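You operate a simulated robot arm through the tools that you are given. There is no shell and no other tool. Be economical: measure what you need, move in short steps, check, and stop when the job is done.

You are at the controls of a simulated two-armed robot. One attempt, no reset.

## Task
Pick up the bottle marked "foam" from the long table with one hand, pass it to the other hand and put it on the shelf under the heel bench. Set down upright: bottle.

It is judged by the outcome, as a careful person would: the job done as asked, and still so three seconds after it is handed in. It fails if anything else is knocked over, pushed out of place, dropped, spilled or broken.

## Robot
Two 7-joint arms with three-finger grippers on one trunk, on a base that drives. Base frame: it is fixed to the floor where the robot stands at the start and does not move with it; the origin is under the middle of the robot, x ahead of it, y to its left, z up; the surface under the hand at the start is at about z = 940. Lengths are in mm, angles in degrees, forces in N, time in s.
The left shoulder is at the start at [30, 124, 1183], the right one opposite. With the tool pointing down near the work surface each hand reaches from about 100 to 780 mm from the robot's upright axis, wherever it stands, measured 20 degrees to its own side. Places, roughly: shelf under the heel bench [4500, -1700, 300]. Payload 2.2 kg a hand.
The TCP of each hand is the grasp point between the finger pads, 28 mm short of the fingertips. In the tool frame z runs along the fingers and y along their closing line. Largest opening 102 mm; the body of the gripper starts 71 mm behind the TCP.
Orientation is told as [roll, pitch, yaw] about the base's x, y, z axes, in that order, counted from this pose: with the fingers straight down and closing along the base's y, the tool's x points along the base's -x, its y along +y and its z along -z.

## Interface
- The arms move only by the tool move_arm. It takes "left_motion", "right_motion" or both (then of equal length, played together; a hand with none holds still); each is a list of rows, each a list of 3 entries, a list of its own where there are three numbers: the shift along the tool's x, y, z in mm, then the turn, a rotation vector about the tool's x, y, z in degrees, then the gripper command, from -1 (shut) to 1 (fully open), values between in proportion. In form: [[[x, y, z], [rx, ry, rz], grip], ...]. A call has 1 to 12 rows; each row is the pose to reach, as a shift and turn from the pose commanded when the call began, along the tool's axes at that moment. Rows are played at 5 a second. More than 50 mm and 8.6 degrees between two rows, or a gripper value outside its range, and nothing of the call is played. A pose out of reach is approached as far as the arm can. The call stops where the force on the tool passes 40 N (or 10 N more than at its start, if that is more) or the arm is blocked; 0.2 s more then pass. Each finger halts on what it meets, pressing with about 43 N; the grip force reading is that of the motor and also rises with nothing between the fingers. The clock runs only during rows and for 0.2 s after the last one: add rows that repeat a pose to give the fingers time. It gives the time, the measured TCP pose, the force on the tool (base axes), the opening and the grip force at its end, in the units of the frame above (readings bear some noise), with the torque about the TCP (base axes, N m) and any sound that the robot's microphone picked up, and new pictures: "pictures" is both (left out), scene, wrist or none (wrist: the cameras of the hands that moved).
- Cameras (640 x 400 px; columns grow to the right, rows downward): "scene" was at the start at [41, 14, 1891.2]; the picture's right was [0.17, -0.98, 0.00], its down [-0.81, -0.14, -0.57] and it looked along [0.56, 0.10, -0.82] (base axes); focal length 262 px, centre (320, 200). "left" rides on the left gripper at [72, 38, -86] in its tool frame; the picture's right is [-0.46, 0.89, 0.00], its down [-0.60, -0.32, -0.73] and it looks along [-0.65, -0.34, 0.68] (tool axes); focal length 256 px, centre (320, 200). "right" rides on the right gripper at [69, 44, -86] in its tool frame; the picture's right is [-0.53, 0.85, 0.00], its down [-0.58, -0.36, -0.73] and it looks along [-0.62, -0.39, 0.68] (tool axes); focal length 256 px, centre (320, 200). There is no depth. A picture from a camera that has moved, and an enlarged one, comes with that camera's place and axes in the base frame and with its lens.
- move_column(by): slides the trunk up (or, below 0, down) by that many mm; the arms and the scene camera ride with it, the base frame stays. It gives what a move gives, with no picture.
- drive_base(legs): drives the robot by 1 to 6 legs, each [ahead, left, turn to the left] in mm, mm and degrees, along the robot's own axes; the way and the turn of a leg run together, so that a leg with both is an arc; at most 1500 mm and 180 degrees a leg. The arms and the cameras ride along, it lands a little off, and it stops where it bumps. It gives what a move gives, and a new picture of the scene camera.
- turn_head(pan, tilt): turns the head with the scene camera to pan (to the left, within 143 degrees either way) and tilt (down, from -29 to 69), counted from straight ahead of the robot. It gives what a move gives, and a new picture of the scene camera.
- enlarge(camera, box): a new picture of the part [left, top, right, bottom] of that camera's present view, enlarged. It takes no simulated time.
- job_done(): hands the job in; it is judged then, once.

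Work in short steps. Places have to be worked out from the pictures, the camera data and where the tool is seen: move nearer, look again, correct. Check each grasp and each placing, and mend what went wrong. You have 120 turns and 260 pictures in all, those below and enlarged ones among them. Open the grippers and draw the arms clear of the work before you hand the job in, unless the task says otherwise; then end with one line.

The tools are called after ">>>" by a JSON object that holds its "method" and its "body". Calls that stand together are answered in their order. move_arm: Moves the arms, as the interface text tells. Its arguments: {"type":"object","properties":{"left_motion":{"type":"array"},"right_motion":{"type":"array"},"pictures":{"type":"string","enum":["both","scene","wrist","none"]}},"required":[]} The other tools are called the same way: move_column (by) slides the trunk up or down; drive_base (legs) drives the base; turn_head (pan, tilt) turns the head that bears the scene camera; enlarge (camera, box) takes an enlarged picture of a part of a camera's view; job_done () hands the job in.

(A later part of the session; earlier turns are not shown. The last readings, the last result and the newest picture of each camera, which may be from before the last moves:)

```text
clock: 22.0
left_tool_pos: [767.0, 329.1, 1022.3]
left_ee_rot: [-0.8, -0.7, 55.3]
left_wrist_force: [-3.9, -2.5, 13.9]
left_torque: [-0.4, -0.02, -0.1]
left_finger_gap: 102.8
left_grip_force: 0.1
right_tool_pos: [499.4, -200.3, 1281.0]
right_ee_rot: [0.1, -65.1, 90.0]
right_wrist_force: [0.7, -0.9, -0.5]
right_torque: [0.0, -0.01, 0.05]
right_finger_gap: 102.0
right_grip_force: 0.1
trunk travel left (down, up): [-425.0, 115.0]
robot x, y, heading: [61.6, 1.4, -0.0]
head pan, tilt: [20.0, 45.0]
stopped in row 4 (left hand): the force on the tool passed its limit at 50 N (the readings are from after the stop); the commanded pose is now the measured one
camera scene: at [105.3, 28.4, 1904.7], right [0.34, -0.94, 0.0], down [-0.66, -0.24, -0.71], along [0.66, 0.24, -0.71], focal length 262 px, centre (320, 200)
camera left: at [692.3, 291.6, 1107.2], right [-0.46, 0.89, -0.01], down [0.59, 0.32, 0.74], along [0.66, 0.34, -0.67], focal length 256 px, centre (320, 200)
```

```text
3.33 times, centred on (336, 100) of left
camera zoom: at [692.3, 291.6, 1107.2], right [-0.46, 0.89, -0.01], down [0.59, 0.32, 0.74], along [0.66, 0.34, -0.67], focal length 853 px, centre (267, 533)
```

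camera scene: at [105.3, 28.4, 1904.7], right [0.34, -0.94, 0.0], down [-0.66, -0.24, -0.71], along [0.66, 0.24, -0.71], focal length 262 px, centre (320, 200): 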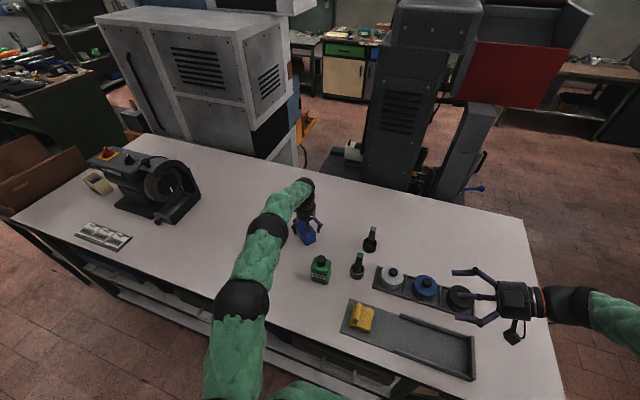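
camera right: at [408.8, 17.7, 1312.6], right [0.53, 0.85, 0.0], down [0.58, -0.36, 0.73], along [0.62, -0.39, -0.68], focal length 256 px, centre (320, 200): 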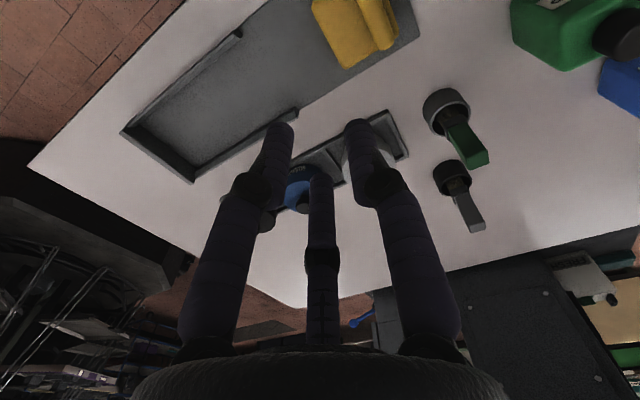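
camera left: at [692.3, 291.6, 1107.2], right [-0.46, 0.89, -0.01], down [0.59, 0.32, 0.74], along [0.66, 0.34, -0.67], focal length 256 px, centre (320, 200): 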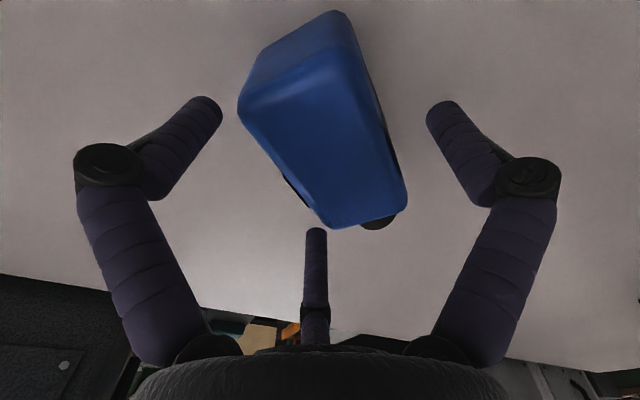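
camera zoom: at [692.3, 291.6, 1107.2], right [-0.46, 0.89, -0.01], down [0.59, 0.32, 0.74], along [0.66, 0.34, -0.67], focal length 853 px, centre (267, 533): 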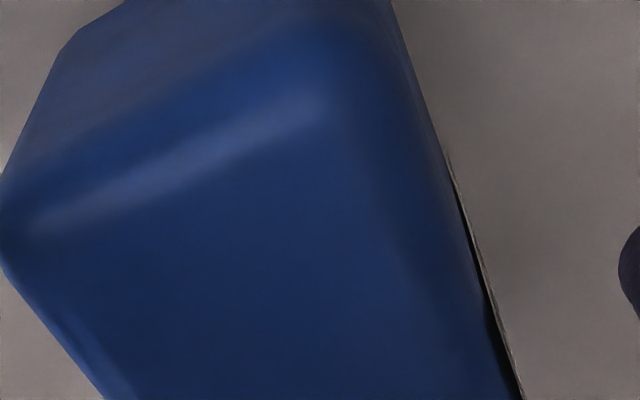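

Fixing the step sizes and lifting again.

>>> {"method": "move_arm", "body": {"left_motion": [[[0, 0, -20], [0, 0, 0], 1], [[0, 0, -60], [0, 0, 0], 1], [[5, 0, -100], [0, 0, 8], 1], [[10, 0, -140], [0, 0, 16], 1], [[15, 0, -180], [0, 0, 24], 1], [[20, 0, -200], [0, 0, 32], 1], [[25, 0, -200], [0, 0, 40], 1], [[30, 0, -200], [0, 0, 48], 1], [[30, 0, -200], [0, 0, 56], 1], [[30, 0, -200], [0, 0, 60], 1], [[30, 0, -200], [0, 0, 60], 1]]}}

>>> {"method": "enlarge", "body": {"camera": "scene", "box": [260, 190, 360, 270]}}

>>> {"method": "enlarge", "body": {"camera": "left", "box": [240, 40, 432, 160]}}

```text
clock: 24.4
left_tool_pos: [745.3, 304.9, 1218.9]
left_ee_rot: [0.2, -1.0, -4.9]
left_wrist_force: [0.3, -0.1, -0.8]
left_torque: [0.0, -0.01, 0.02]
left_finger_gap: 101.9
left_grip_force: 0.1
right_tool_pos: [500.2, -199.1, 1280.4]
right_ee_rot: [0.1, -65.0, 90.1]
right_wrist_force: [-0.4, -0.3, 0.0]
right_torque: [-0.03, -0.02, -0.01]
right_finger_gap: 102.3
right_grip_force: 0.2
trunk travel left (down, up): [-425.0, 115.0]
robot x, y, heading: [62.0, -1.0, -0.2]
head pan, tilt: [20.0, 45.0]
camera scene: at [106.6, 29.1, 1904.6], right [0.34, -0.94, 0.0], down [-0.66, -0.24, -0.71], along [0.66, 0.24, -0.71], focal length 262 px, centre (320, 200)
camera left: at [675.6, 349.4, 1304.3], right [0.54, 0.84, 0.01], down [0.56, -0.37, 0.74], along [0.63, -0.39, -0.67], focal length 256 px, centre (320, 200)
```

scene: 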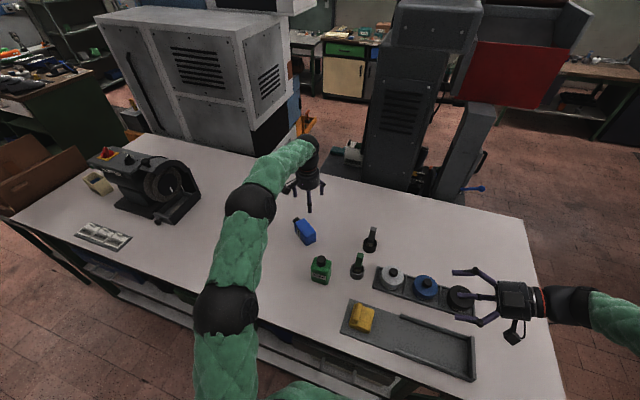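
left: 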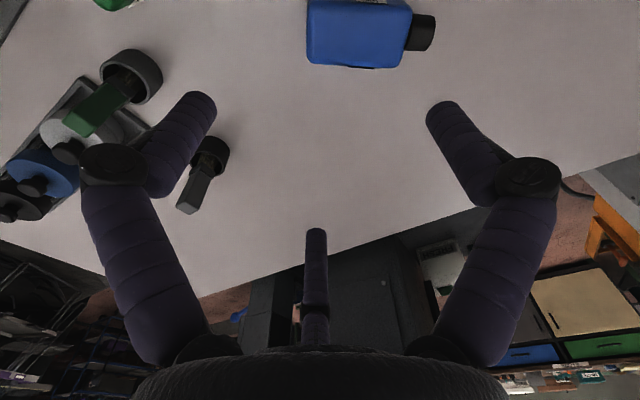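

```text
5.00 times, centred on (310, 230) of scene
camera zoom: at [106.6, 29.1, 1904.6], right [0.34, -0.94, 0.0], down [-0.66, -0.24, -0.71], along [0.66, 0.24, -0.71], focal length 1310 px, centre (370, 50)
```

zoom: 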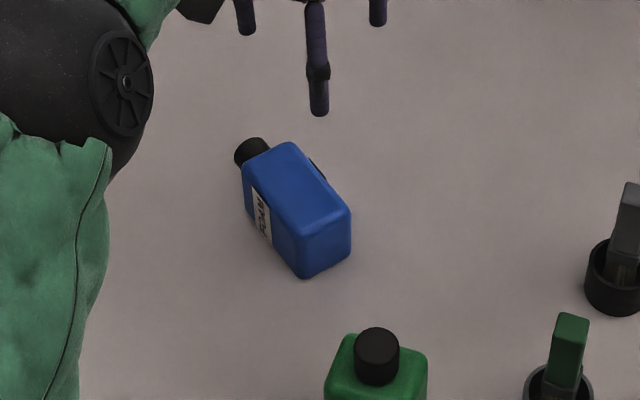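

```text
3.33 times, centred on (336, 100) of left
camera zoom: at [675.6, 349.4, 1304.3], right [0.54, 0.84, 0.01], down [0.56, -0.37, 0.74], along [0.63, -0.39, -0.67], focal length 853 px, centre (267, 533)
```

zoom: 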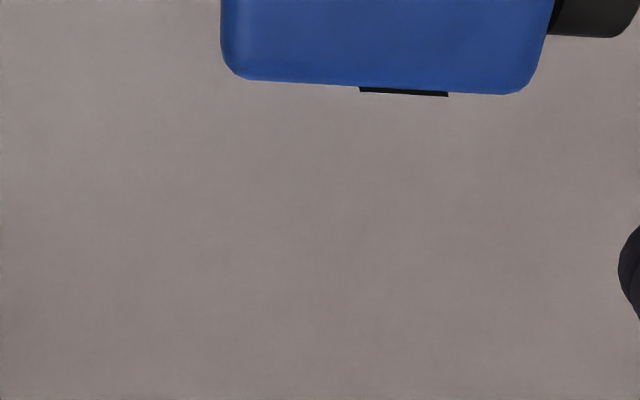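

The bottle hasn't moved: centre (761, 338), axis 55.7°. I align at a hover: TCP (752, 347), so that the single finger goes right of it and the pair goes left.

>>> {"method": "move_arm", "body": {"left_motion": [[[0, 20, 50], [0, 0.5, 0], 1], [[0, 42, 95], [0, 1, 0.5], 1], [[0, 42, 140], [0, 1, 1], 1], [[0, 42, 140], [0, 1, 1], 1]]}}

>>> {"method": "enlarge", "body": {"camera": "scene", "box": [260, 170, 360, 270]}}

```text
refused: row 1 steps farther than a row can; nothing moved
```

```text
4.00 times, centred on (310, 220) of scene
camera zoom: at [106.6, 29.1, 1904.6], right [0.34, -0.94, 0.0], down [-0.66, -0.24, -0.71], along [0.66, 0.24, -0.71], focal length 1048 px, centre (360, 120)
```

zoom: 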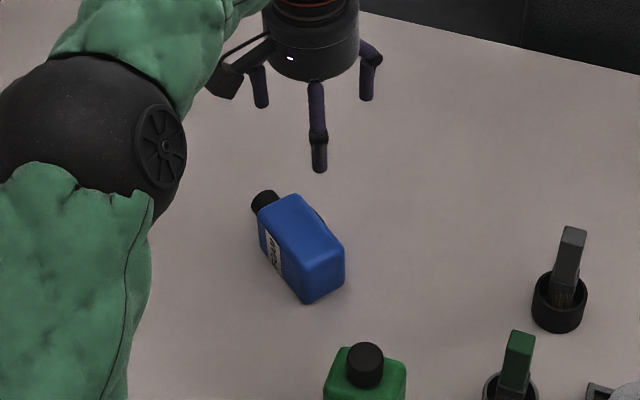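

Retrying with smaller rows.

>>> {"method": "move_arm", "body": {"left_motion": [[[0, 14, 35], [0, 0.5, 0], 1], [[0, 28, 70], [0, 1, 0.5], 1], [[0, 42, 105], [0, 1, 1], 1], [[0, 42, 140], [0, 1, 1], 1], [[0, 42, 140], [0, 1, 1], 1]]}}

>>> {"method": "enlarge", "body": {"camera": "scene", "box": [260, 170, 360, 270]}}

```text
clock: 25.6
left_tool_pos: [751.2, 348.2, 1079.0]
left_ee_rot: [0.2, 0.0, -5.7]
left_wrist_force: [-0.9, -0.4, 0.3]
left_torque: [-0.02, -0.01, -0.01]
left_finger_gap: 102.0
left_grip_force: 0.1
right_tool_pos: [500.3, -200.6, 1280.9]
right_ee_rot: [0.1, -65.0, 89.9]
right_wrist_force: [0.0, -0.2, -1.4]
right_torque: [0.0, -0.02, 0.01]
right_finger_gap: 102.0
right_grip_force: 0.1
trunk travel left (down, up): [-425.0, 115.0]
robot x, y, heading: [61.0, 3.1, 0.1]
head pan, tilt: [20.0, 45.0]
camera scene: at [105.7, 29.1, 1904.7], right [0.34, -0.94, 0.0], down [-0.66, -0.24, -0.71], along [0.66, 0.24, -0.71], focal length 262 px, centre (320, 200)
camera left: at [683.3, 392.0, 1165.4], right [0.55, 0.83, 0.0], down [0.57, -0.38, 0.73], along [0.61, -0.4, -0.68], focal length 256 px, centre (320, 200)
```

scene: 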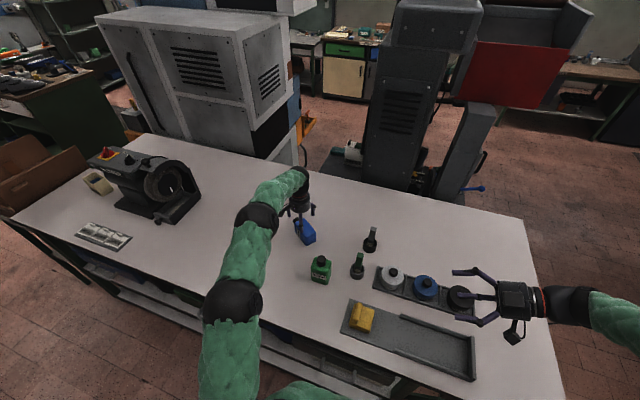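
left: 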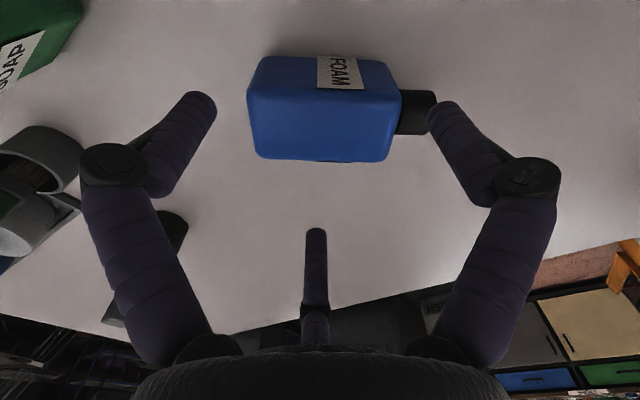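

```text
4.00 times, centred on (310, 220) of scene
camera zoom: at [105.7, 29.1, 1904.7], right [0.34, -0.94, 0.0], down [-0.66, -0.24, -0.71], along [0.66, 0.24, -0.71], focal length 1048 px, centre (360, 120)
```

zoom: 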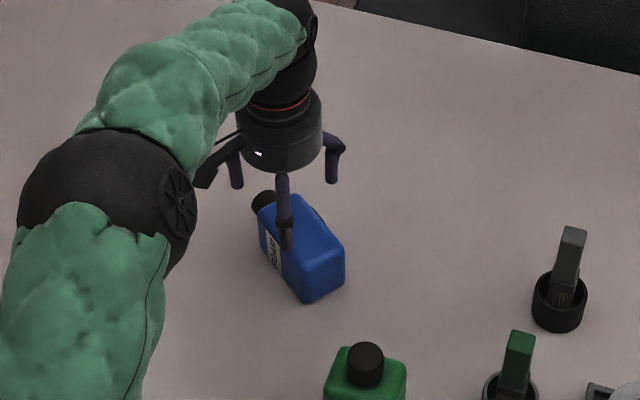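

Computed clearances: the single finger 10 mm outside the right face, the pair ≈13–16 mm outside the left face. Descending gently to z ≈ 977.

>>> {"method": "move_arm", "body": {"left_motion": [[[0, 0, 25], [0, 0, 0], 1], [[0, 0, 50], [0, 0, 0], 1], [[0, 0, 70], [0, 0, 0], 1], [[0, 0, 88], [0, 0, 0], 1], [[0, 0, 102], [0, 0, 0], 1], [[0, 0, 102], [0, 0, 0], 1]]}}

>>> {"method": "enlarge", "body": {"camera": "scene", "box": [260, 170, 360, 270]}}

```text
clock: 27.0
left_tool_pos: [751.1, 349.4, 977.9]
left_ee_rot: [0.1, 0.0, -5.8]
left_wrist_force: [1.4, -0.1, -0.3]
left_torque: [0.03, 0.01, 0.0]
left_finger_gap: 102.0
left_grip_force: 0.0
right_tool_pos: [501.0, -199.8, 1280.6]
right_ee_rot: [0.1, -65.0, 89.9]
right_wrist_force: [0.9, 0.4, -0.2]
right_torque: [0.01, 0.01, -0.02]
right_finger_gap: 101.9
right_grip_force: 0.0
trunk travel left (down, up): [-425.0, 115.0]
robot x, y, heading: [56.5, 0.4, -0.1]
head pan, tilt: [20.0, 45.0]
camera scene: at [106.4, 29.1, 1904.6], right [0.34, -0.94, 0.0], down [-0.66, -0.24, -0.71], along [0.66, 0.24, -0.71], focal length 262 px, centre (320, 200)
camera left: at [683.1, 393.4, 1063.7], right [0.55, 0.83, 0.0], down [0.57, -0.38, 0.73], along [0.61, -0.4, -0.68], focal length 256 px, centre (320, 200)
```

scene: 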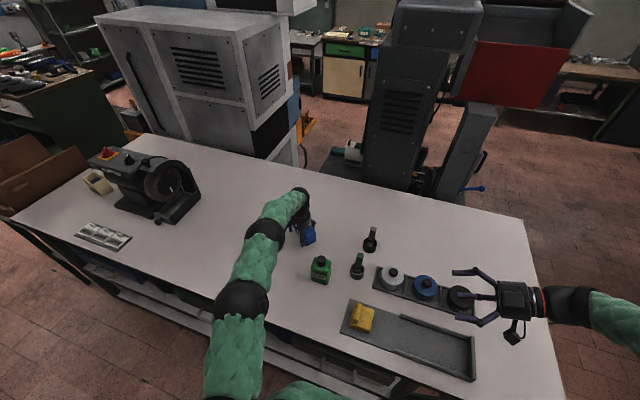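
left: 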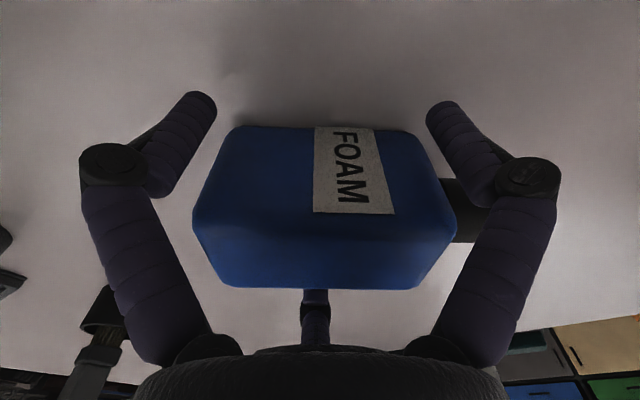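

```text
4.00 times, centred on (310, 220) of scene
camera zoom: at [106.4, 29.1, 1904.6], right [0.34, -0.94, 0.0], down [-0.66, -0.24, -0.71], along [0.66, 0.24, -0.71], focal length 1048 px, centre (360, 120)
```

zoom: 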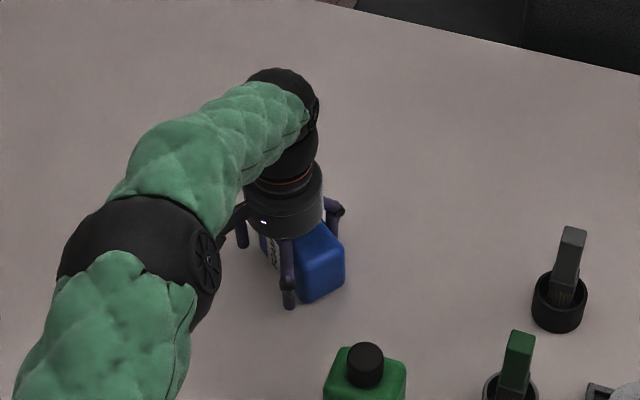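

Straddled without contact. Closing gradually.

>>> {"method": "move_arm", "body": {"left_motion": [[[0, 0, 0], [0, 0, 0], 0.7], [[0, 0, 0], [0, 0, 0], 0.5], [[0, 0, 0], [0, 0, 0], 0.3], [[0, 0, 0], [0, 0, 0], 0], [[0, 0, 0], [0, 0, 0], -0.5], [[0, 0, 0], [0, 0, 0], -1], [[0, 0, 0], [0, 0, 0], -1], [[0, 0, 0], [0, 0, 0], -1]]}}

>>> {"method": "enlarge", "body": {"camera": "scene", "box": [260, 170, 360, 270]}}

```text
clock: 28.8
left_tool_pos: [751.0, 347.7, 977.7]
left_ee_rot: [0.2, -0.1, -5.8]
left_wrist_force: [4.1, -1.4, 6.7]
left_torque: [-0.17, -0.06, 0.05]
left_finger_gap: 80.5
left_grip_force: 42.9
right_tool_pos: [500.6, -201.3, 1280.6]
right_ee_rot: [0.1, -65.2, 90.1]
right_wrist_force: [-1.6, 0.9, -0.1]
right_torque: [0.05, -0.01, 0.02]
right_finger_gap: 102.1
right_grip_force: 0.1
trunk travel left (down, up): [-425.0, 115.0]
robot x, y, heading: [55.8, 0.5, 0.1]
head pan, tilt: [20.0, 45.0]
camera scene: at [106.4, 28.5, 1904.7], right [0.34, -0.94, 0.0], down [-0.66, -0.24, -0.71], along [0.66, 0.24, -0.71], focal length 262 px, centre (320, 200)
camera left: at [683.3, 393.0, 1064.3], right [0.55, 0.83, 0.0], down [0.57, -0.38, 0.73], along [0.61, -0.4, -0.68], focal length 256 px, centre (320, 200)
```

scene: 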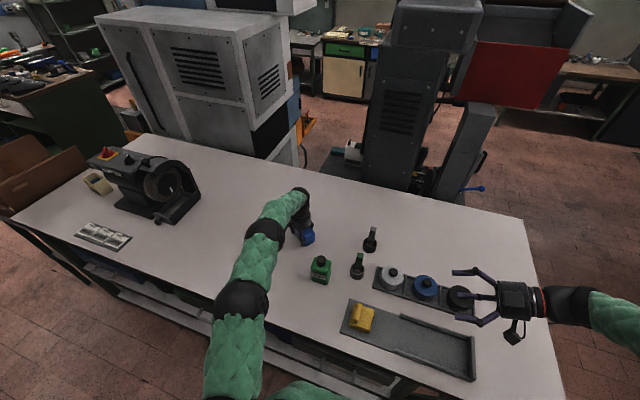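
left: 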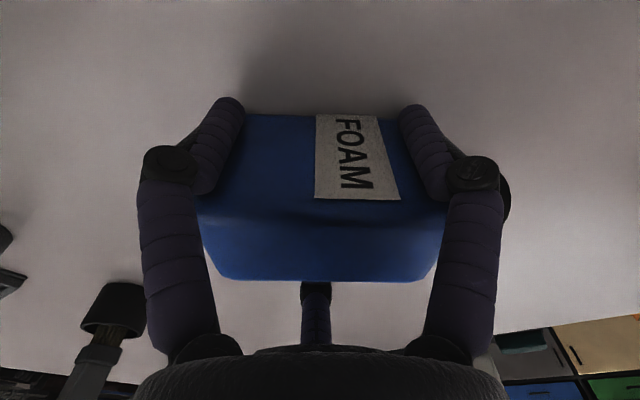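

```text
4.00 times, centred on (310, 220) of scene
camera zoom: at [106.4, 28.5, 1904.7], right [0.34, -0.94, 0.0], down [-0.66, -0.24, -0.71], along [0.66, 0.24, -0.71], focal length 1048 px, centre (360, 120)
```

zoom: 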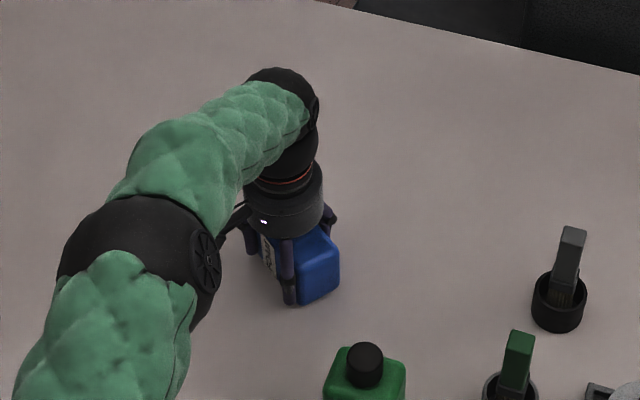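

Grip 43 N at gap 80 — the pair bears on the label face, the single finger on the back. Slow test lift.

>>> {"method": "move_arm", "body": {"left_motion": [[[0, 0, -8], [0, 0, 0], -1], [[0, 0, -20], [0, 0, 0], -1], [[0, 0, -35], [0, 0, 0], -1], [[0, 0, -50], [0, 0, 0], -1], [[0, 0, -65], [0, 0, 0], -1], [[0, 0, -80], [0, 0, 0], -1], [[0, 0, -80], [0, 0, 0], -1]]}}

>>> {"method": "enlarge", "body": {"camera": "scene", "box": [260, 160, 360, 260]}}

```text
clock: 30.4
left_tool_pos: [750.4, 348.1, 1057.5]
left_ee_rot: [0.1, 0.1, -5.9]
left_wrist_force: [-0.1, -0.6, -5.2]
left_torque: [-0.02, 0.08, -0.03]
left_finger_gap: 80.6
left_grip_force: 43.3
right_tool_pos: [500.5, -200.3, 1280.9]
right_ee_rot: [0.2, -64.9, 89.8]
right_wrist_force: [0.8, -0.2, 0.1]
right_torque: [0.03, -0.02, 0.03]
right_finger_gap: 101.8
right_grip_force: 0.0
trunk travel left (down, up): [-425.0, 115.0]
robot x, y, heading: [61.6, 1.6, 0.0]
head pan, tilt: [20.0, 45.0]
camera scene: at [107.6, 29.6, 1904.6], right [0.34, -0.94, 0.0], down [-0.66, -0.24, -0.71], along [0.66, 0.24, -0.71], focal length 262 px, centre (320, 200)
camera left: at [681.4, 393.1, 1143.7], right [0.55, 0.83, 0.0], down [0.57, -0.38, 0.73], along [0.61, -0.4, -0.68], focal length 256 px, centre (320, 200)
```

scene: 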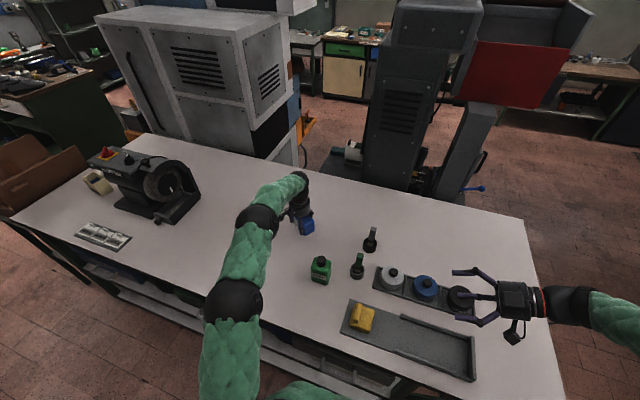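
left: 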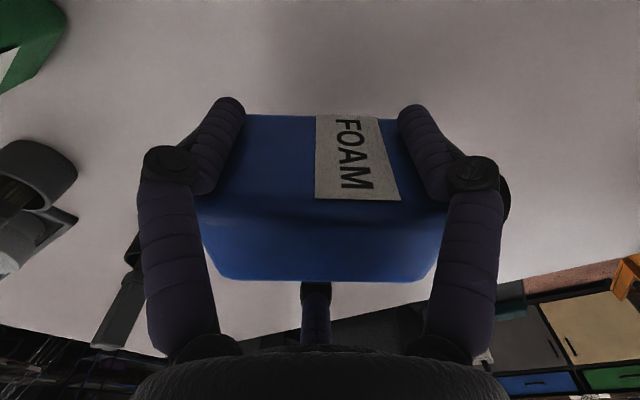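

```text
4.00 times, centred on (310, 210) of scene
camera zoom: at [107.6, 29.6, 1904.6], right [0.34, -0.94, 0.0], down [-0.66, -0.24, -0.71], along [0.66, 0.24, -0.71], focal length 1048 px, centre (360, 160)
```

zoom: 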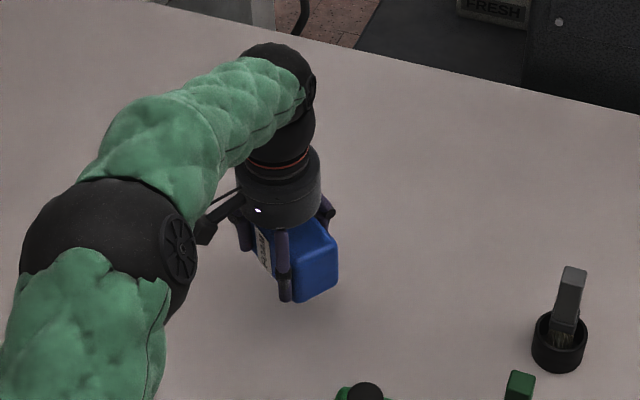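

Held firmly (5 N). Now rotating upright slowly: the first 45° about the axis through the single finger, while drawing back and up.

>>> {"method": "move_arm", "body": {"left_motion": [[[5, 2.5, -8], [-3.3, -1.8, 0], -1], [[10, 5, -16], [-6.6, -3.6, 0], -1], [[15, 7.5, -24], [-9.9, -5.4, 0], -1], [[20, 10, -32], [-13.2, -7.2, 0], -1], [[25, 12.5, -40], [-16.5, -9, 0], -1], [[30, 15, -48], [-19.8, -10.8, 0], -1], [[35, 17.5, -56], [-23.1, -12.6, 0], -1], [[40, 20, -64], [-26.4, -14.4, 0], -1], [[45, 22.5, -72], [-29.7, -16.2, 0], -1], [[50, 25, -80], [-33, -18, 0], -1], [[55, 27.5, -88], [-36.3, -19.7, 0], -1], [[60, 30, -92], [-39.6, -21.5, 0], -1]]}}

>>> {"method": "enlarge", "body": {"camera": "scene", "box": [240, 150, 360, 250]}}

```text
clock: 33.0
left_tool_pos: [694.9, 382.8, 1149.6]
left_ee_rot: [41.5, -19.7, -13.4]
left_wrist_force: [-0.2, -0.8, -4.1]
left_torque: [-0.01, 0.04, 0.0]
left_finger_gap: 80.8
left_grip_force: 43.4
right_tool_pos: [499.4, -200.2, 1281.0]
right_ee_rot: [0.0, -64.9, 90.1]
right_wrist_force: [-0.7, 0.1, 0.2]
right_torque: [-0.01, 0.01, 0.02]
right_finger_gap: 101.9
right_grip_force: 0.0
trunk travel left (down, up): [-425.0, 115.0]
robot x, y, heading: [58.8, 0.5, 0.1]
head pan, tilt: [20.0, 45.0]
camera scene: at [106.8, 29.3, 1904.6], right [0.34, -0.94, 0.0], down [-0.66, -0.24, -0.71], along [0.66, 0.24, -0.71], focal length 262 px, centre (320, 200)
camera left: at [592.9, 377.5, 1209.1], right [0.39, 0.59, 0.71], down [0.28, -0.81, 0.52], along [0.88, -0.01, -0.47], focal length 256 px, centre (320, 200)
```

scene: 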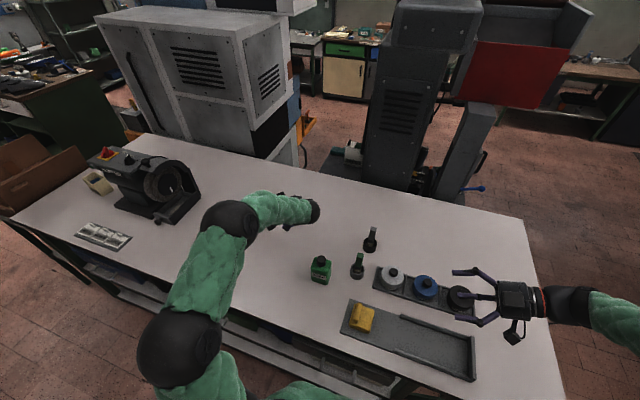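
left: 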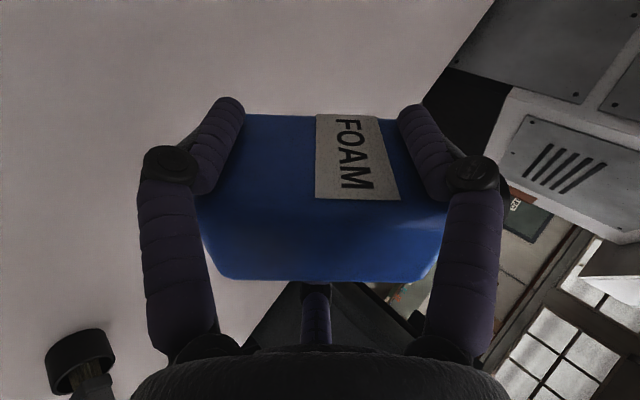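

```text
4.00 times, centred on (300, 200) of scene
camera zoom: at [106.8, 29.3, 1904.6], right [0.34, -0.94, 0.0], down [-0.66, -0.24, -0.71], along [0.66, 0.24, -0.71], focal length 1048 px, centre (400, 200)
```

zoom: 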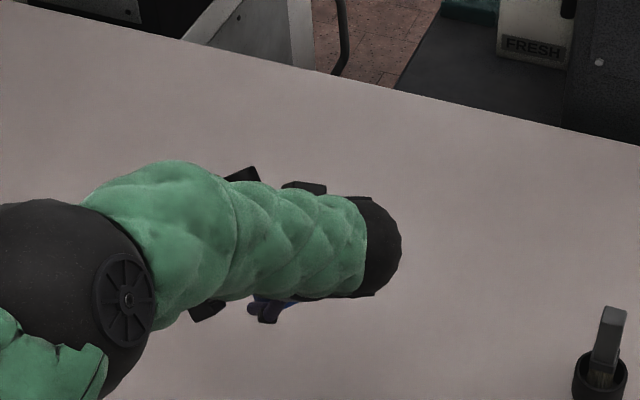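

Pose in the hand is unchanged. The remaining 45° the same way.

>>> {"method": "move_arm", "body": {"left_motion": [[[5.5, 4.2, -2.5], [-3.3, -1.8, 0], -1], [[11, 8.4, -5], [-6.6, -3.6, 0], -1], [[16.5, 12.6, -7.5], [-9.9, -5.4, 0], -1], [[22, 16.8, -10], [-13.2, -7.2, 0], -1], [[27.5, 21, -12.5], [-16.5, -9, 0], -1], [[33, 25.2, -15], [-19.8, -10.8, 0], -1], [[38.5, 29.4, -17.5], [-23.1, -12.6, 0], -1], [[44, 33.6, -20], [-26.4, -14.4, 0], -1], [[49.5, 37.8, -22.5], [-29.7, -16.2, 0], -1], [[55, 42, -25], [-33, -18, 0], -1], [[60.5, 46.2, -27.5], [-36.3, -19.7, 0], -1], [[66, 50, -30], [-39.6, -21.5, 0], -1]]}}

>>> {"method": "enlarge", "body": {"camera": "scene", "box": [220, 150, 340, 250]}}

```text
clock: 35.6
left_tool_pos: [620.7, 417.6, 1179.5]
left_ee_rot: [90.1, -28.5, -34.4]
left_wrist_force: [-0.3, -0.2, -3.6]
left_torque: [0.04, 0.05, 0.04]
left_finger_gap: 80.8
left_grip_force: 42.9
right_tool_pos: [501.0, -200.7, 1281.5]
right_ee_rot: [0.1, -64.9, 89.9]
right_wrist_force: [0.0, 0.9, 0.4]
right_torque: [-0.01, 0.02, 0.01]
right_finger_gap: 102.0
right_grip_force: 0.0
trunk travel left (down, up): [-425.0, 115.0]
robot x, y, heading: [58.7, 0.2, 0.1]
head pan, tilt: [20.0, 45.0]
camera scene: at [107.0, 29.7, 1904.6], right [0.34, -0.94, 0.0], down [-0.66, -0.24, -0.71], along [0.66, 0.24, -0.71], focal length 262 px, centre (320, 200)
camera left: at [504.4, 393.7, 1178.8], right [-0.01, 0.0, 1.0], down [0.15, -0.99, 0.01], along [0.99, 0.15, 0.01], focal length 256 px, centre (320, 200)
```

scene: 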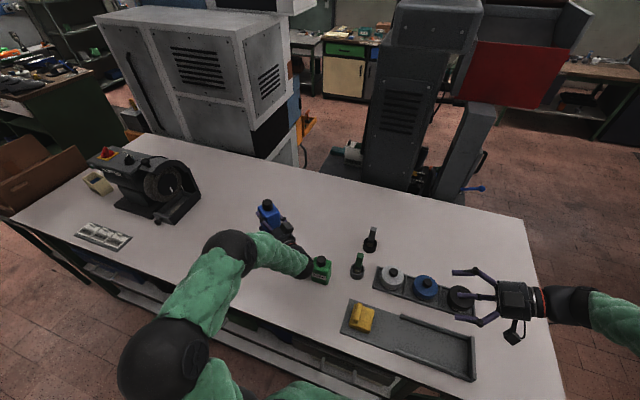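
left: 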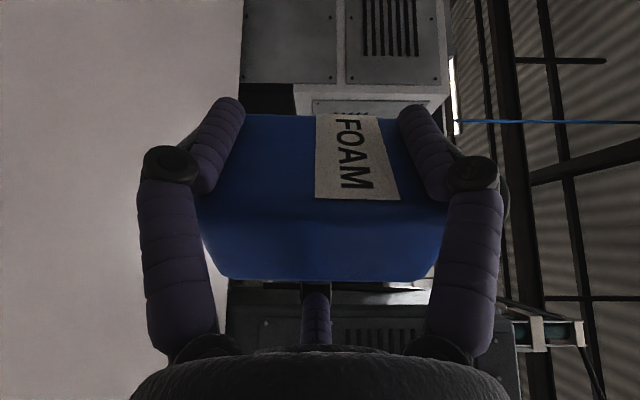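

```text
4.00 times, centred on (280, 200) of scene
camera zoom: at [107.0, 29.7, 1904.6], right [0.34, -0.94, 0.0], down [-0.66, -0.24, -0.71], along [0.66, 0.24, -0.71], focal length 1048 px, centre (480, 200)
```

zoom: 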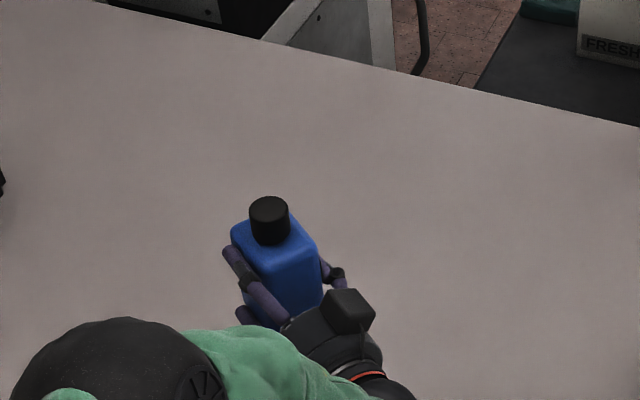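

The bottle is upright in the left hand. Plan: carry it to the middle, let the right hand take it by the cap from above, and later pass it for the final side grip. Moving/turning left slowly, first half.

>>> {"method": "move_arm", "body": {"left_motion": [[[-2, -1, -12], [1.3, -2.4, 0], -1], [[-4, -2, -25], [2.6, -4.8, 0], -1], [[-6, -3.5, -37], [3.9, -7.2, 0], -1], [[-8, -4.7, -49], [5.2, -9.5, 0], -1], [[-10, -5.8, -62], [6.5, -11.9, 0], -1], [[-12.5, -7, -74], [7.75, -14.3, 0], -1], [[-14.6, -8.2, -86], [9, -16.7, 0], -1], [[-16.7, -9.3, -99], [10.3, -19.1, 0], -1], [[-18.8, -10.5, -111], [11.6, -21.4, 0], -1], [[-20.8, -11.7, -123], [12.9, -23.8, 0], -1], [[-23, -12.8, -136], [14.2, -26.2, 0], -1], [[-25, -14, -148], [15.5, -28.6, 0], -1]], "pictures": "scene"}}

```text
clock: 38.2
left_tool_pos: [567.4, 252.1, 1187.7]
left_ee_rot: [89.8, -28.3, -65.8]
left_wrist_force: [0.6, -0.4, -3.5]
left_torque: [0.05, 0.04, -0.01]
left_finger_gap: 80.7
left_grip_force: 43.0
left hand out of reach, approached as far as the arm can: row 10, 11, 12
right_tool_pos: [502.4, -199.9, 1280.5]
right_ee_rot: [0.3, -64.9, 89.8]
right_wrist_force: [0.6, 0.0, 0.9]
right_torque: [0.0, 0.03, 0.05]
right_finger_gap: 101.9
right_grip_force: 0.1
trunk travel left (down, up): [-425.0, 115.0]
robot x, y, heading: [61.5, -2.2, -0.1]
head pan, tilt: [20.0, 45.0]
camera scene: at [109.2, 30.3, 1904.5], right [0.34, -0.94, 0.0], down [-0.67, -0.24, -0.71], along [0.66, 0.24, -0.71], focal length 262 px, centre (320, 200)
```

scene: 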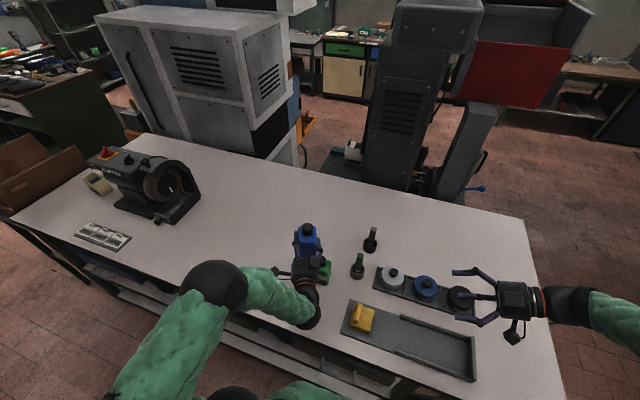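

The left hand stops at (567, 252), pointing ahead, bottle upright – good enough for a hand-over here. Turning the right hand back to fingers-down and raising it.

>>> {"method": "move_arm", "body": {"right_motion": [[[-17, 0, 0], [0, 8.2, 0], 1], [[-34, 0, 1], [0, 16.4, 0], 1], [[-51, 0, 1], [0, 24.6, 0], 1], [[-68, 0, 2], [0, 32.8, 0], 1], [[-85, 0, 2], [0, 41, 0], 1], [[-102, 0, 3], [0, 49.2, 0], 1], [[-119, 0, 3], [0, 57.4, 0], 1], [[-134, 0, 4], [0, 65, 0], 1], [[-134, 0, 4], [0, 65, 0], 1]], "pictures": "none"}}

>>> {"method": "enlarge", "body": {"camera": "scene", "box": [260, 200, 360, 300]}}

>>> {"method": "enlarge", "body": {"camera": "left", "box": [0, 0, 640, 400]}}

```text
clock: 40.2
left_tool_pos: [565.2, 251.3, 1189.9]
left_ee_rot: [89.6, -28.3, -65.8]
left_wrist_force: [1.1, -0.3, -4.0]
left_torque: [0.03, 0.02, 0.0]
left_finger_gap: 80.6
left_grip_force: 42.6
right_tool_pos: [502.4, -140.3, 1401.2]
right_ee_rot: [-0.1, -0.1, 90.1]
right_wrist_force: [0.6, 0.0, -1.1]
right_torque: [0.03, 0.0, 0.03]
right_finger_gap: 102.0
right_grip_force: 0.0
trunk travel left (down, up): [-425.0, 115.0]
robot x, y, heading: [57.7, 0.8, 0.1]
head pan, tilt: [20.0, 45.0]
```

```text
4.00 times, centred on (310, 250) of scene
camera zoom: at [106.8, 28.4, 1904.6], right [0.34, -0.94, 0.0], down [-0.66, -0.24, -0.71], along [0.66, 0.24, -0.71], focal length 1048 px, centre (360, 0)
```

zoom: 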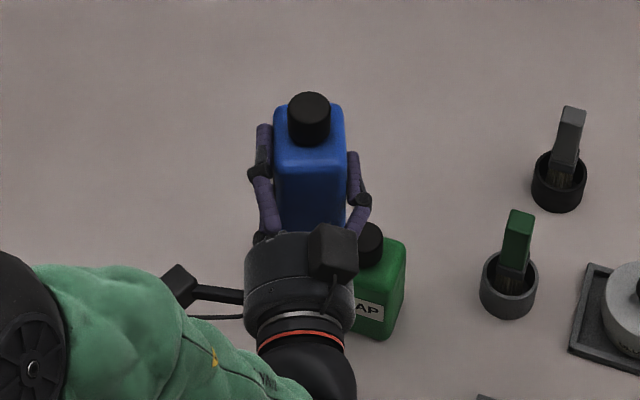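

```text
1.00 times, centred on (320, 200) of left (not enlarged: the box is as wide or as high as the picture)
camera zoom: at [453.4, 291.4, 1188.2], right [0.0, 0.01, 1.0], down [-0.39, -0.92, 0.01], along [0.92, -0.39, 0.0], focal length 256 px, centre (320, 200)
```

zoom: 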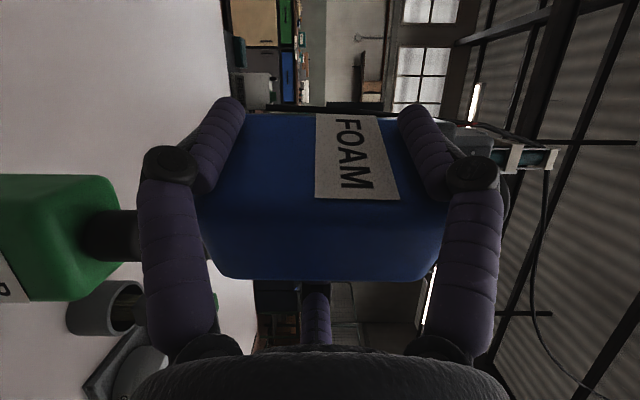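

Cap axis is at about (573, 240), top z ≈ 1274. Moving the right hand over it at z 1400.

>>> {"method": "move_arm", "body": {"right_motion": [[[-35, -6, 0], [0, 0, 0], 1], [[-70, -13, 0], [0, 0, 0], 1], [[-105, -20, 0], [0, 0, 0], 1], [[-140, -27, 0], [0, 0, 0], 1], [[-175, -34, 0], [0, 0, 0], 1], [[-210, -41, 0], [0, 0, 0], 1], [[-245, -48, 0], [0, 0, 0], 1], [[-280, -55, 0], [0, 0, 0], 1], [[-315, -62, 0], [0, 0, 0], 1], [[-350, -68, 0], [0, 0, 0], 1], [[-380, -71, 0], [0, 0, 0], 1], [[-380, -71, 0], [0, 0, 0], 1]]}}

```text
clock: 42.8
left_tool_pos: [566.4, 250.9, 1189.6]
left_ee_rot: [89.8, -28.3, -65.9]
left_wrist_force: [-0.5, 0.7, -3.3]
left_torque: [0.02, 0.01, 0.0]
left_finger_gap: 80.8
left_grip_force: 43.2
right_tool_pos: [570.2, 239.0, 1401.1]
right_ee_rot: [0.0, -0.1, 90.2]
right_wrist_force: [-0.6, 0.6, 0.3]
right_torque: [0.04, 0.01, 0.0]
right_finger_gap: 102.1
right_grip_force: 0.0
trunk travel left (down, up): [-425.0, 115.0]
robot x, y, heading: [59.1, 2.2, 0.0]
head pan, tilt: [20.0, 45.0]
camera scene: at [106.5, 27.9, 1904.7], right [0.34, -0.94, 0.0], down [-0.66, -0.24, -0.71], along [0.66, 0.24, -0.71], focal length 262 px, centre (320, 200)
camera right: at [526.4, 171.2, 1487.9], right [-0.85, 0.53, 0.0], down [0.36, 0.58, 0.73], along [0.39, 0.62, -0.68], focal length 256 px, centre (320, 200)
```

scene: 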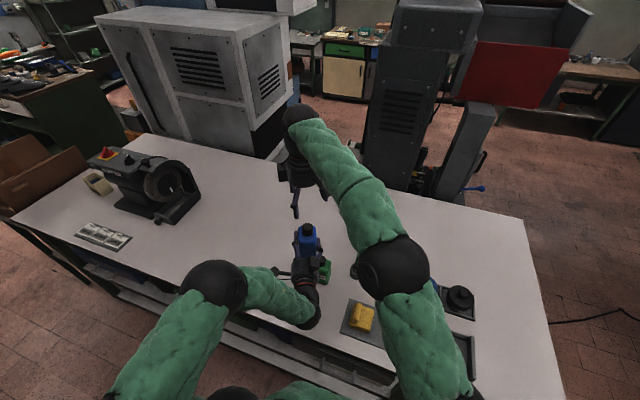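
right: 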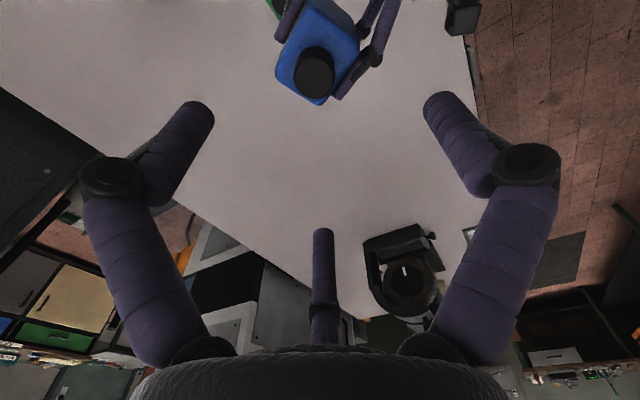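

Wrist view places the cap at (574.5, 238). Small correction and descend to z ≈ 1278.

>>> {"method": "move_arm", "body": {"right_motion": [[[1, -4, 30], [0, 0, 0], 1], [[1, -4, 60], [0, 0, 0], 1], [[1, -4, 85], [0, 0, 0], 1], [[1, -4, 105], [0, 0, 0], 1], [[1, -4, 123], [0, 0, 0], 1], [[1, -4, 123], [0, 0, 0], 1]]}}

>>> {"method": "enlarge", "body": {"camera": "scene", "box": [250, 170, 370, 270]}}

```text
clock: 44.2
left_tool_pos: [565.6, 252.5, 1189.4]
left_ee_rot: [89.6, -28.3, -65.7]
left_wrist_force: [-0.2, 0.0, -3.5]
left_torque: [0.04, 0.04, 0.01]
left_finger_gap: 81.0
left_grip_force: 43.3
right_tool_pos: [576.1, 239.5, 1277.6]
right_ee_rot: [0.0, 0.0, 90.1]
right_wrist_force: [-0.3, 0.5, 0.1]
right_torque: [-0.01, -0.01, -0.03]
right_finger_gap: 102.0
right_grip_force: 0.2
trunk travel left (down, up): [-425.0, 115.0]
robot x, y, heading: [62.6, 0.9, 0.1]
head pan, tilt: [20.0, 45.0]
camera scene: at [106.8, 29.3, 1904.6], right [0.34, -0.94, 0.0], down [-0.66, -0.24, -0.71], along [0.66, 0.24, -0.71], focal length 262 px, centre (320, 200)
camera right: at [532.6, 171.1, 1364.8], right [-0.85, 0.53, 0.0], down [0.36, 0.58, 0.73], along [0.39, 0.62, -0.68], focal length 256 px, centre (320, 200)
```

scene: 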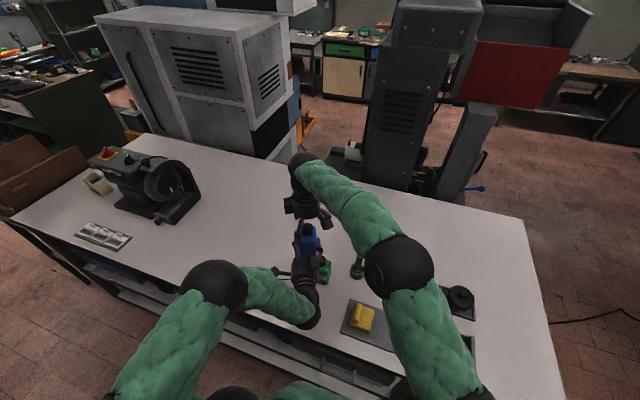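
right: 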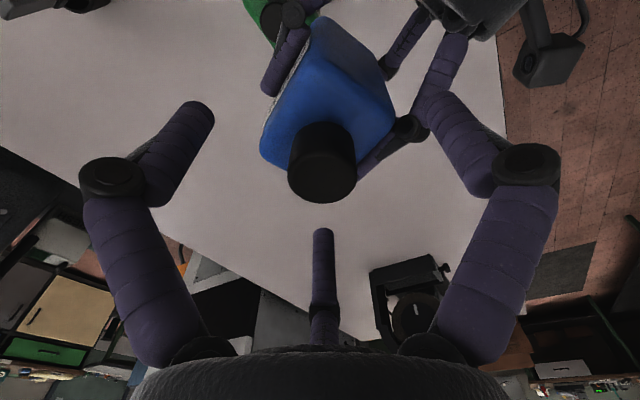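

```text
4.00 times, centred on (310, 220) of scene
camera zoom: at [106.8, 29.3, 1904.6], right [0.34, -0.94, 0.0], down [-0.66, -0.24, -0.71], along [0.66, 0.24, -0.71], focal length 1048 px, centre (360, 120)
```

zoom: 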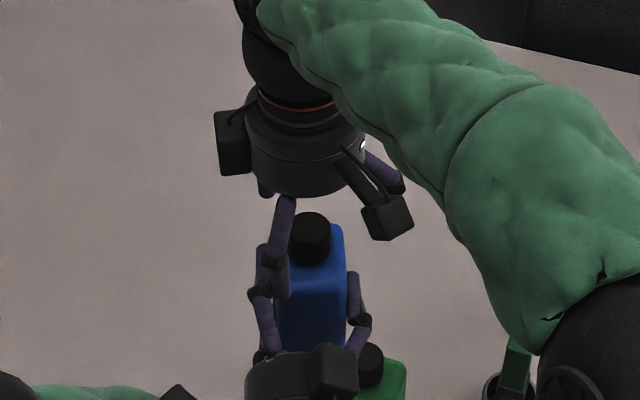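

The cap is centred between the right fingers. Closing the right hand on it gradually.

>>> {"method": "move_arm", "body": {"right_motion": [[[0, 0, 0], [0, 0, 0], 0.5], [[0, 0, 0], [0, 0, 0], 0.1], [[0, 0, 0], [0, 0, 0], -0.2], [[0, 0, 0], [0, 0, 0], -0.4], [[0, 0, 0], [0, 0, 0], -0.7], [[0, 0, 0], [0, 0, 0], -1], [[0, 0, 0], [0, 0, 0], -1], [[0, 0, 0], [0, 0, 0], -1]]}}

>>> {"method": "enlarge", "body": {"camera": "scene", "box": [250, 170, 370, 270]}}

```text
clock: 46.0
left_tool_pos: [565.8, 251.8, 1188.8]
left_ee_rot: [89.7, -28.3, -65.8]
left_wrist_force: [-14.2, -17.6, 2.3]
left_torque: [0.94, -0.95, -0.19]
left_finger_gap: 80.8
left_grip_force: 42.7
right_tool_pos: [575.9, 239.5, 1279.4]
right_ee_rot: [0.1, -0.1, 90.2]
right_wrist_force: [15.3, 16.5, -3.1]
right_torque: [0.52, -0.44, -0.17]
right_finger_gap: 37.1
right_grip_force: 43.1
trunk travel left (down, up): [-425.0, 115.0]
robot x, y, heading: [61.8, 2.0, 0.2]
head pan, tilt: [20.0, 45.0]
camera scene: at [107.0, 29.5, 1904.6], right [0.34, -0.94, 0.0], down [-0.66, -0.24, -0.71], along [0.66, 0.24, -0.71], focal length 262 px, centre (320, 200)
camera right: at [532.9, 171.7, 1364.9], right [-0.85, 0.53, 0.0], down [0.36, 0.58, 0.73], along [0.39, 0.62, -0.68], focal length 256 px, centre (320, 200)
```

scene: 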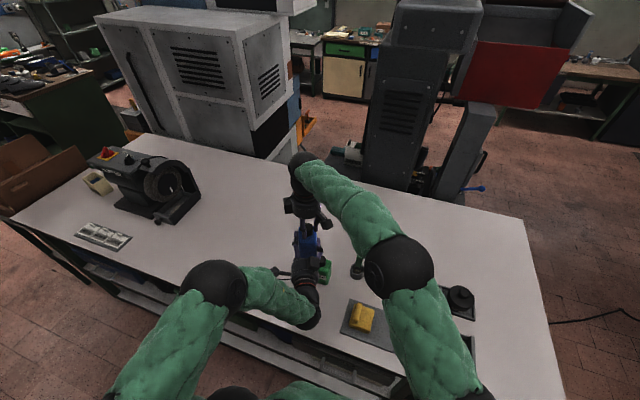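
right: 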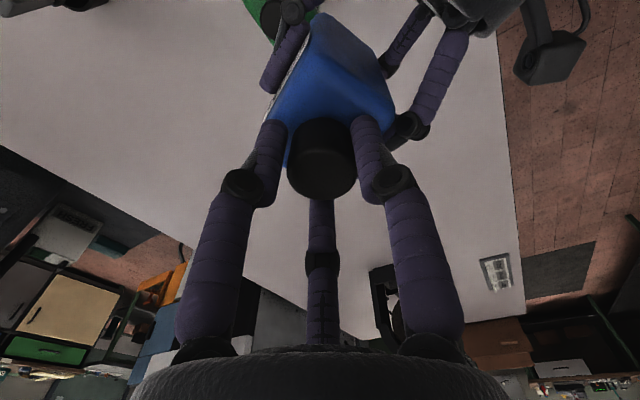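

```text
4.00 times, centred on (310, 220) of scene
camera zoom: at [107.0, 29.5, 1904.6], right [0.34, -0.94, 0.0], down [-0.66, -0.24, -0.71], along [0.66, 0.24, -0.71], focal length 1048 px, centre (360, 120)
```

zoom: 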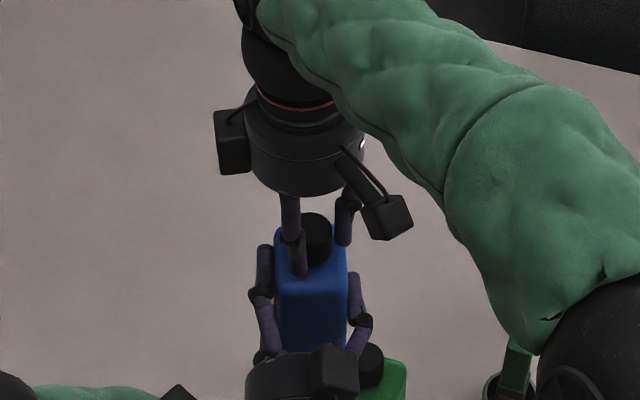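

Cap gripped (gap 37). There's a 22 N side load between the hands; I ease the right hand 2–3 mm along the force.

>>> {"method": "move_arm", "body": {"right_motion": [[[-1, -1, 0], [0, 0, 0], -1], [[-2, -2, 0], [0, 0, 0], -1], [[-2, -2, 0], [0, 0, 0], -1]], "pictures": "none"}}

```text
clock: 46.8
left_tool_pos: [565.7, 251.7, 1188.3]
left_ee_rot: [89.6, -28.3, -65.7]
left_wrist_force: [10.4, -5.2, -11.1]
left_torque: [0.22, 0.67, 0.1]
left_finger_gap: 80.7
left_grip_force: 42.9
right_tool_pos: [576.8, 240.4, 1277.3]
right_ee_rot: [0.2, -0.1, 90.2]
right_wrist_force: [-10.4, 5.6, 7.1]
right_torque: [0.4, 0.39, -0.07]
right_finger_gap: 36.9
right_grip_force: 43.5
trunk travel left (down, up): [-425.0, 115.0]
robot x, y, heading: [62.9, 2.2, 0.0]
head pan, tilt: [20.0, 45.0]
```

Nearly balanced. A fine tweak, then the left hand opens.

>>> {"method": "move_arm", "body": {"right_motion": [[[-0.3, 0.8, 0], [0, 0, 0], -1], [[-0.3, 0.8, 0], [0, 0, 0], -1], [[-0.3, 0.8, 0], [0, 0, 0], -1], [[-0.3, 0.8, 0], [0, 0, 0], -1], [[-0.3, 0.8, 0], [0, 0, 0], -1], [[-0.3, 0.8, 0], [0, 0, 0], -1]], "left_motion": [[[0, 0, 0], [0, 0, 0], -1], [[0, 0, 0], [0, 0, 0], 0.62], [[0, 0, 0], [0, 0, 0], 0.7], [[0, 0, 0], [0, 0, 0], 0.85], [[0, 0, 0], [0, 0, 0], 1], [[0, 0, 0], [0, 0, 0], 1]]}}

>>> {"method": "enlarge", "body": {"camera": "scene", "box": [250, 170, 370, 270]}}

```text
clock: 48.2
left_tool_pos: [565.2, 252.9, 1188.7]
left_ee_rot: [89.6, -28.2, -65.8]
left_wrist_force: [-0.5, 0.1, -0.1]
left_torque: [-0.01, -0.03, -0.05]
left_finger_gap: 102.2
left_grip_force: 0.0
right_tool_pos: [576.7, 242.2, 1277.5]
right_ee_rot: [0.1, 0.0, 90.2]
right_wrist_force: [-0.7, 0.3, 0.0]
right_torque: [-0.02, 0.0, 0.0]
right_finger_gap: 36.7
right_grip_force: 43.1
trunk travel left (down, up): [-425.0, 115.0]
robot x, y, heading: [62.4, 0.2, 0.1]
head pan, tilt: [20.0, 45.0]
camera scene: at [107.0, 29.5, 1904.6], right [0.34, -0.94, 0.0], down [-0.66, -0.24, -0.71], along [0.66, 0.24, -0.71], focal length 262 px, centre (320, 200)
camera right: at [533.5, 173.5, 1364.5], right [-0.85, 0.53, 0.0], down [0.36, 0.58, 0.73], along [0.39, 0.62, -0.68], focal length 256 px, centre (320, 200)
camera left: at [453.5, 292.1, 1188.1], right [0.0, 0.01, 1.0], down [-0.39, -0.92, 0.01], along [0.92, -0.39, 0.01], focal length 256 px, centre (320, 200)
```

scene: 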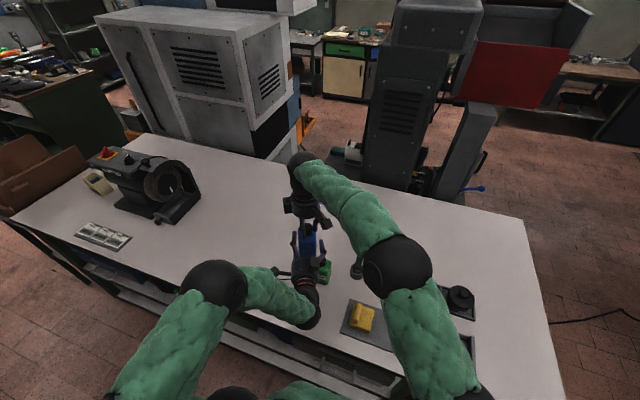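
right: 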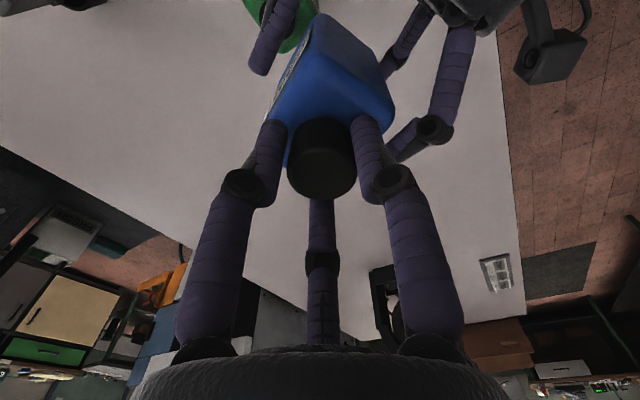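
left: 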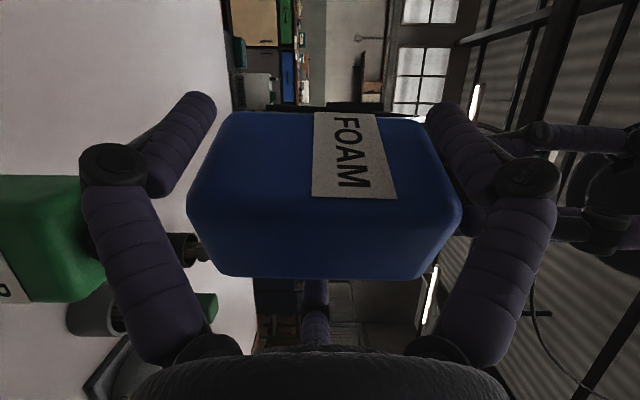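

```text
4.00 times, centred on (310, 220) of scene
camera zoom: at [107.0, 29.5, 1904.6], right [0.34, -0.94, 0.0], down [-0.66, -0.24, -0.71], along [0.66, 0.24, -0.71], focal length 1048 px, centre (360, 120)
```

zoom: 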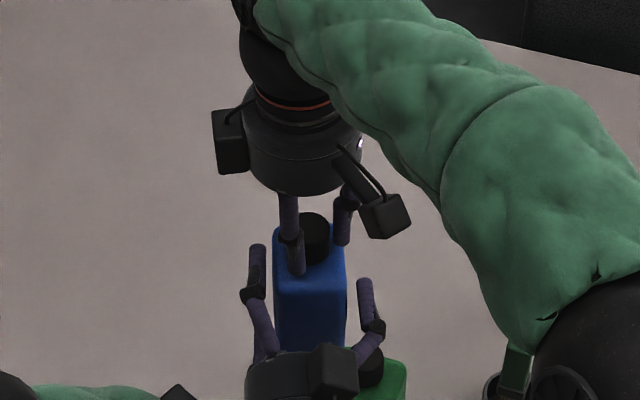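

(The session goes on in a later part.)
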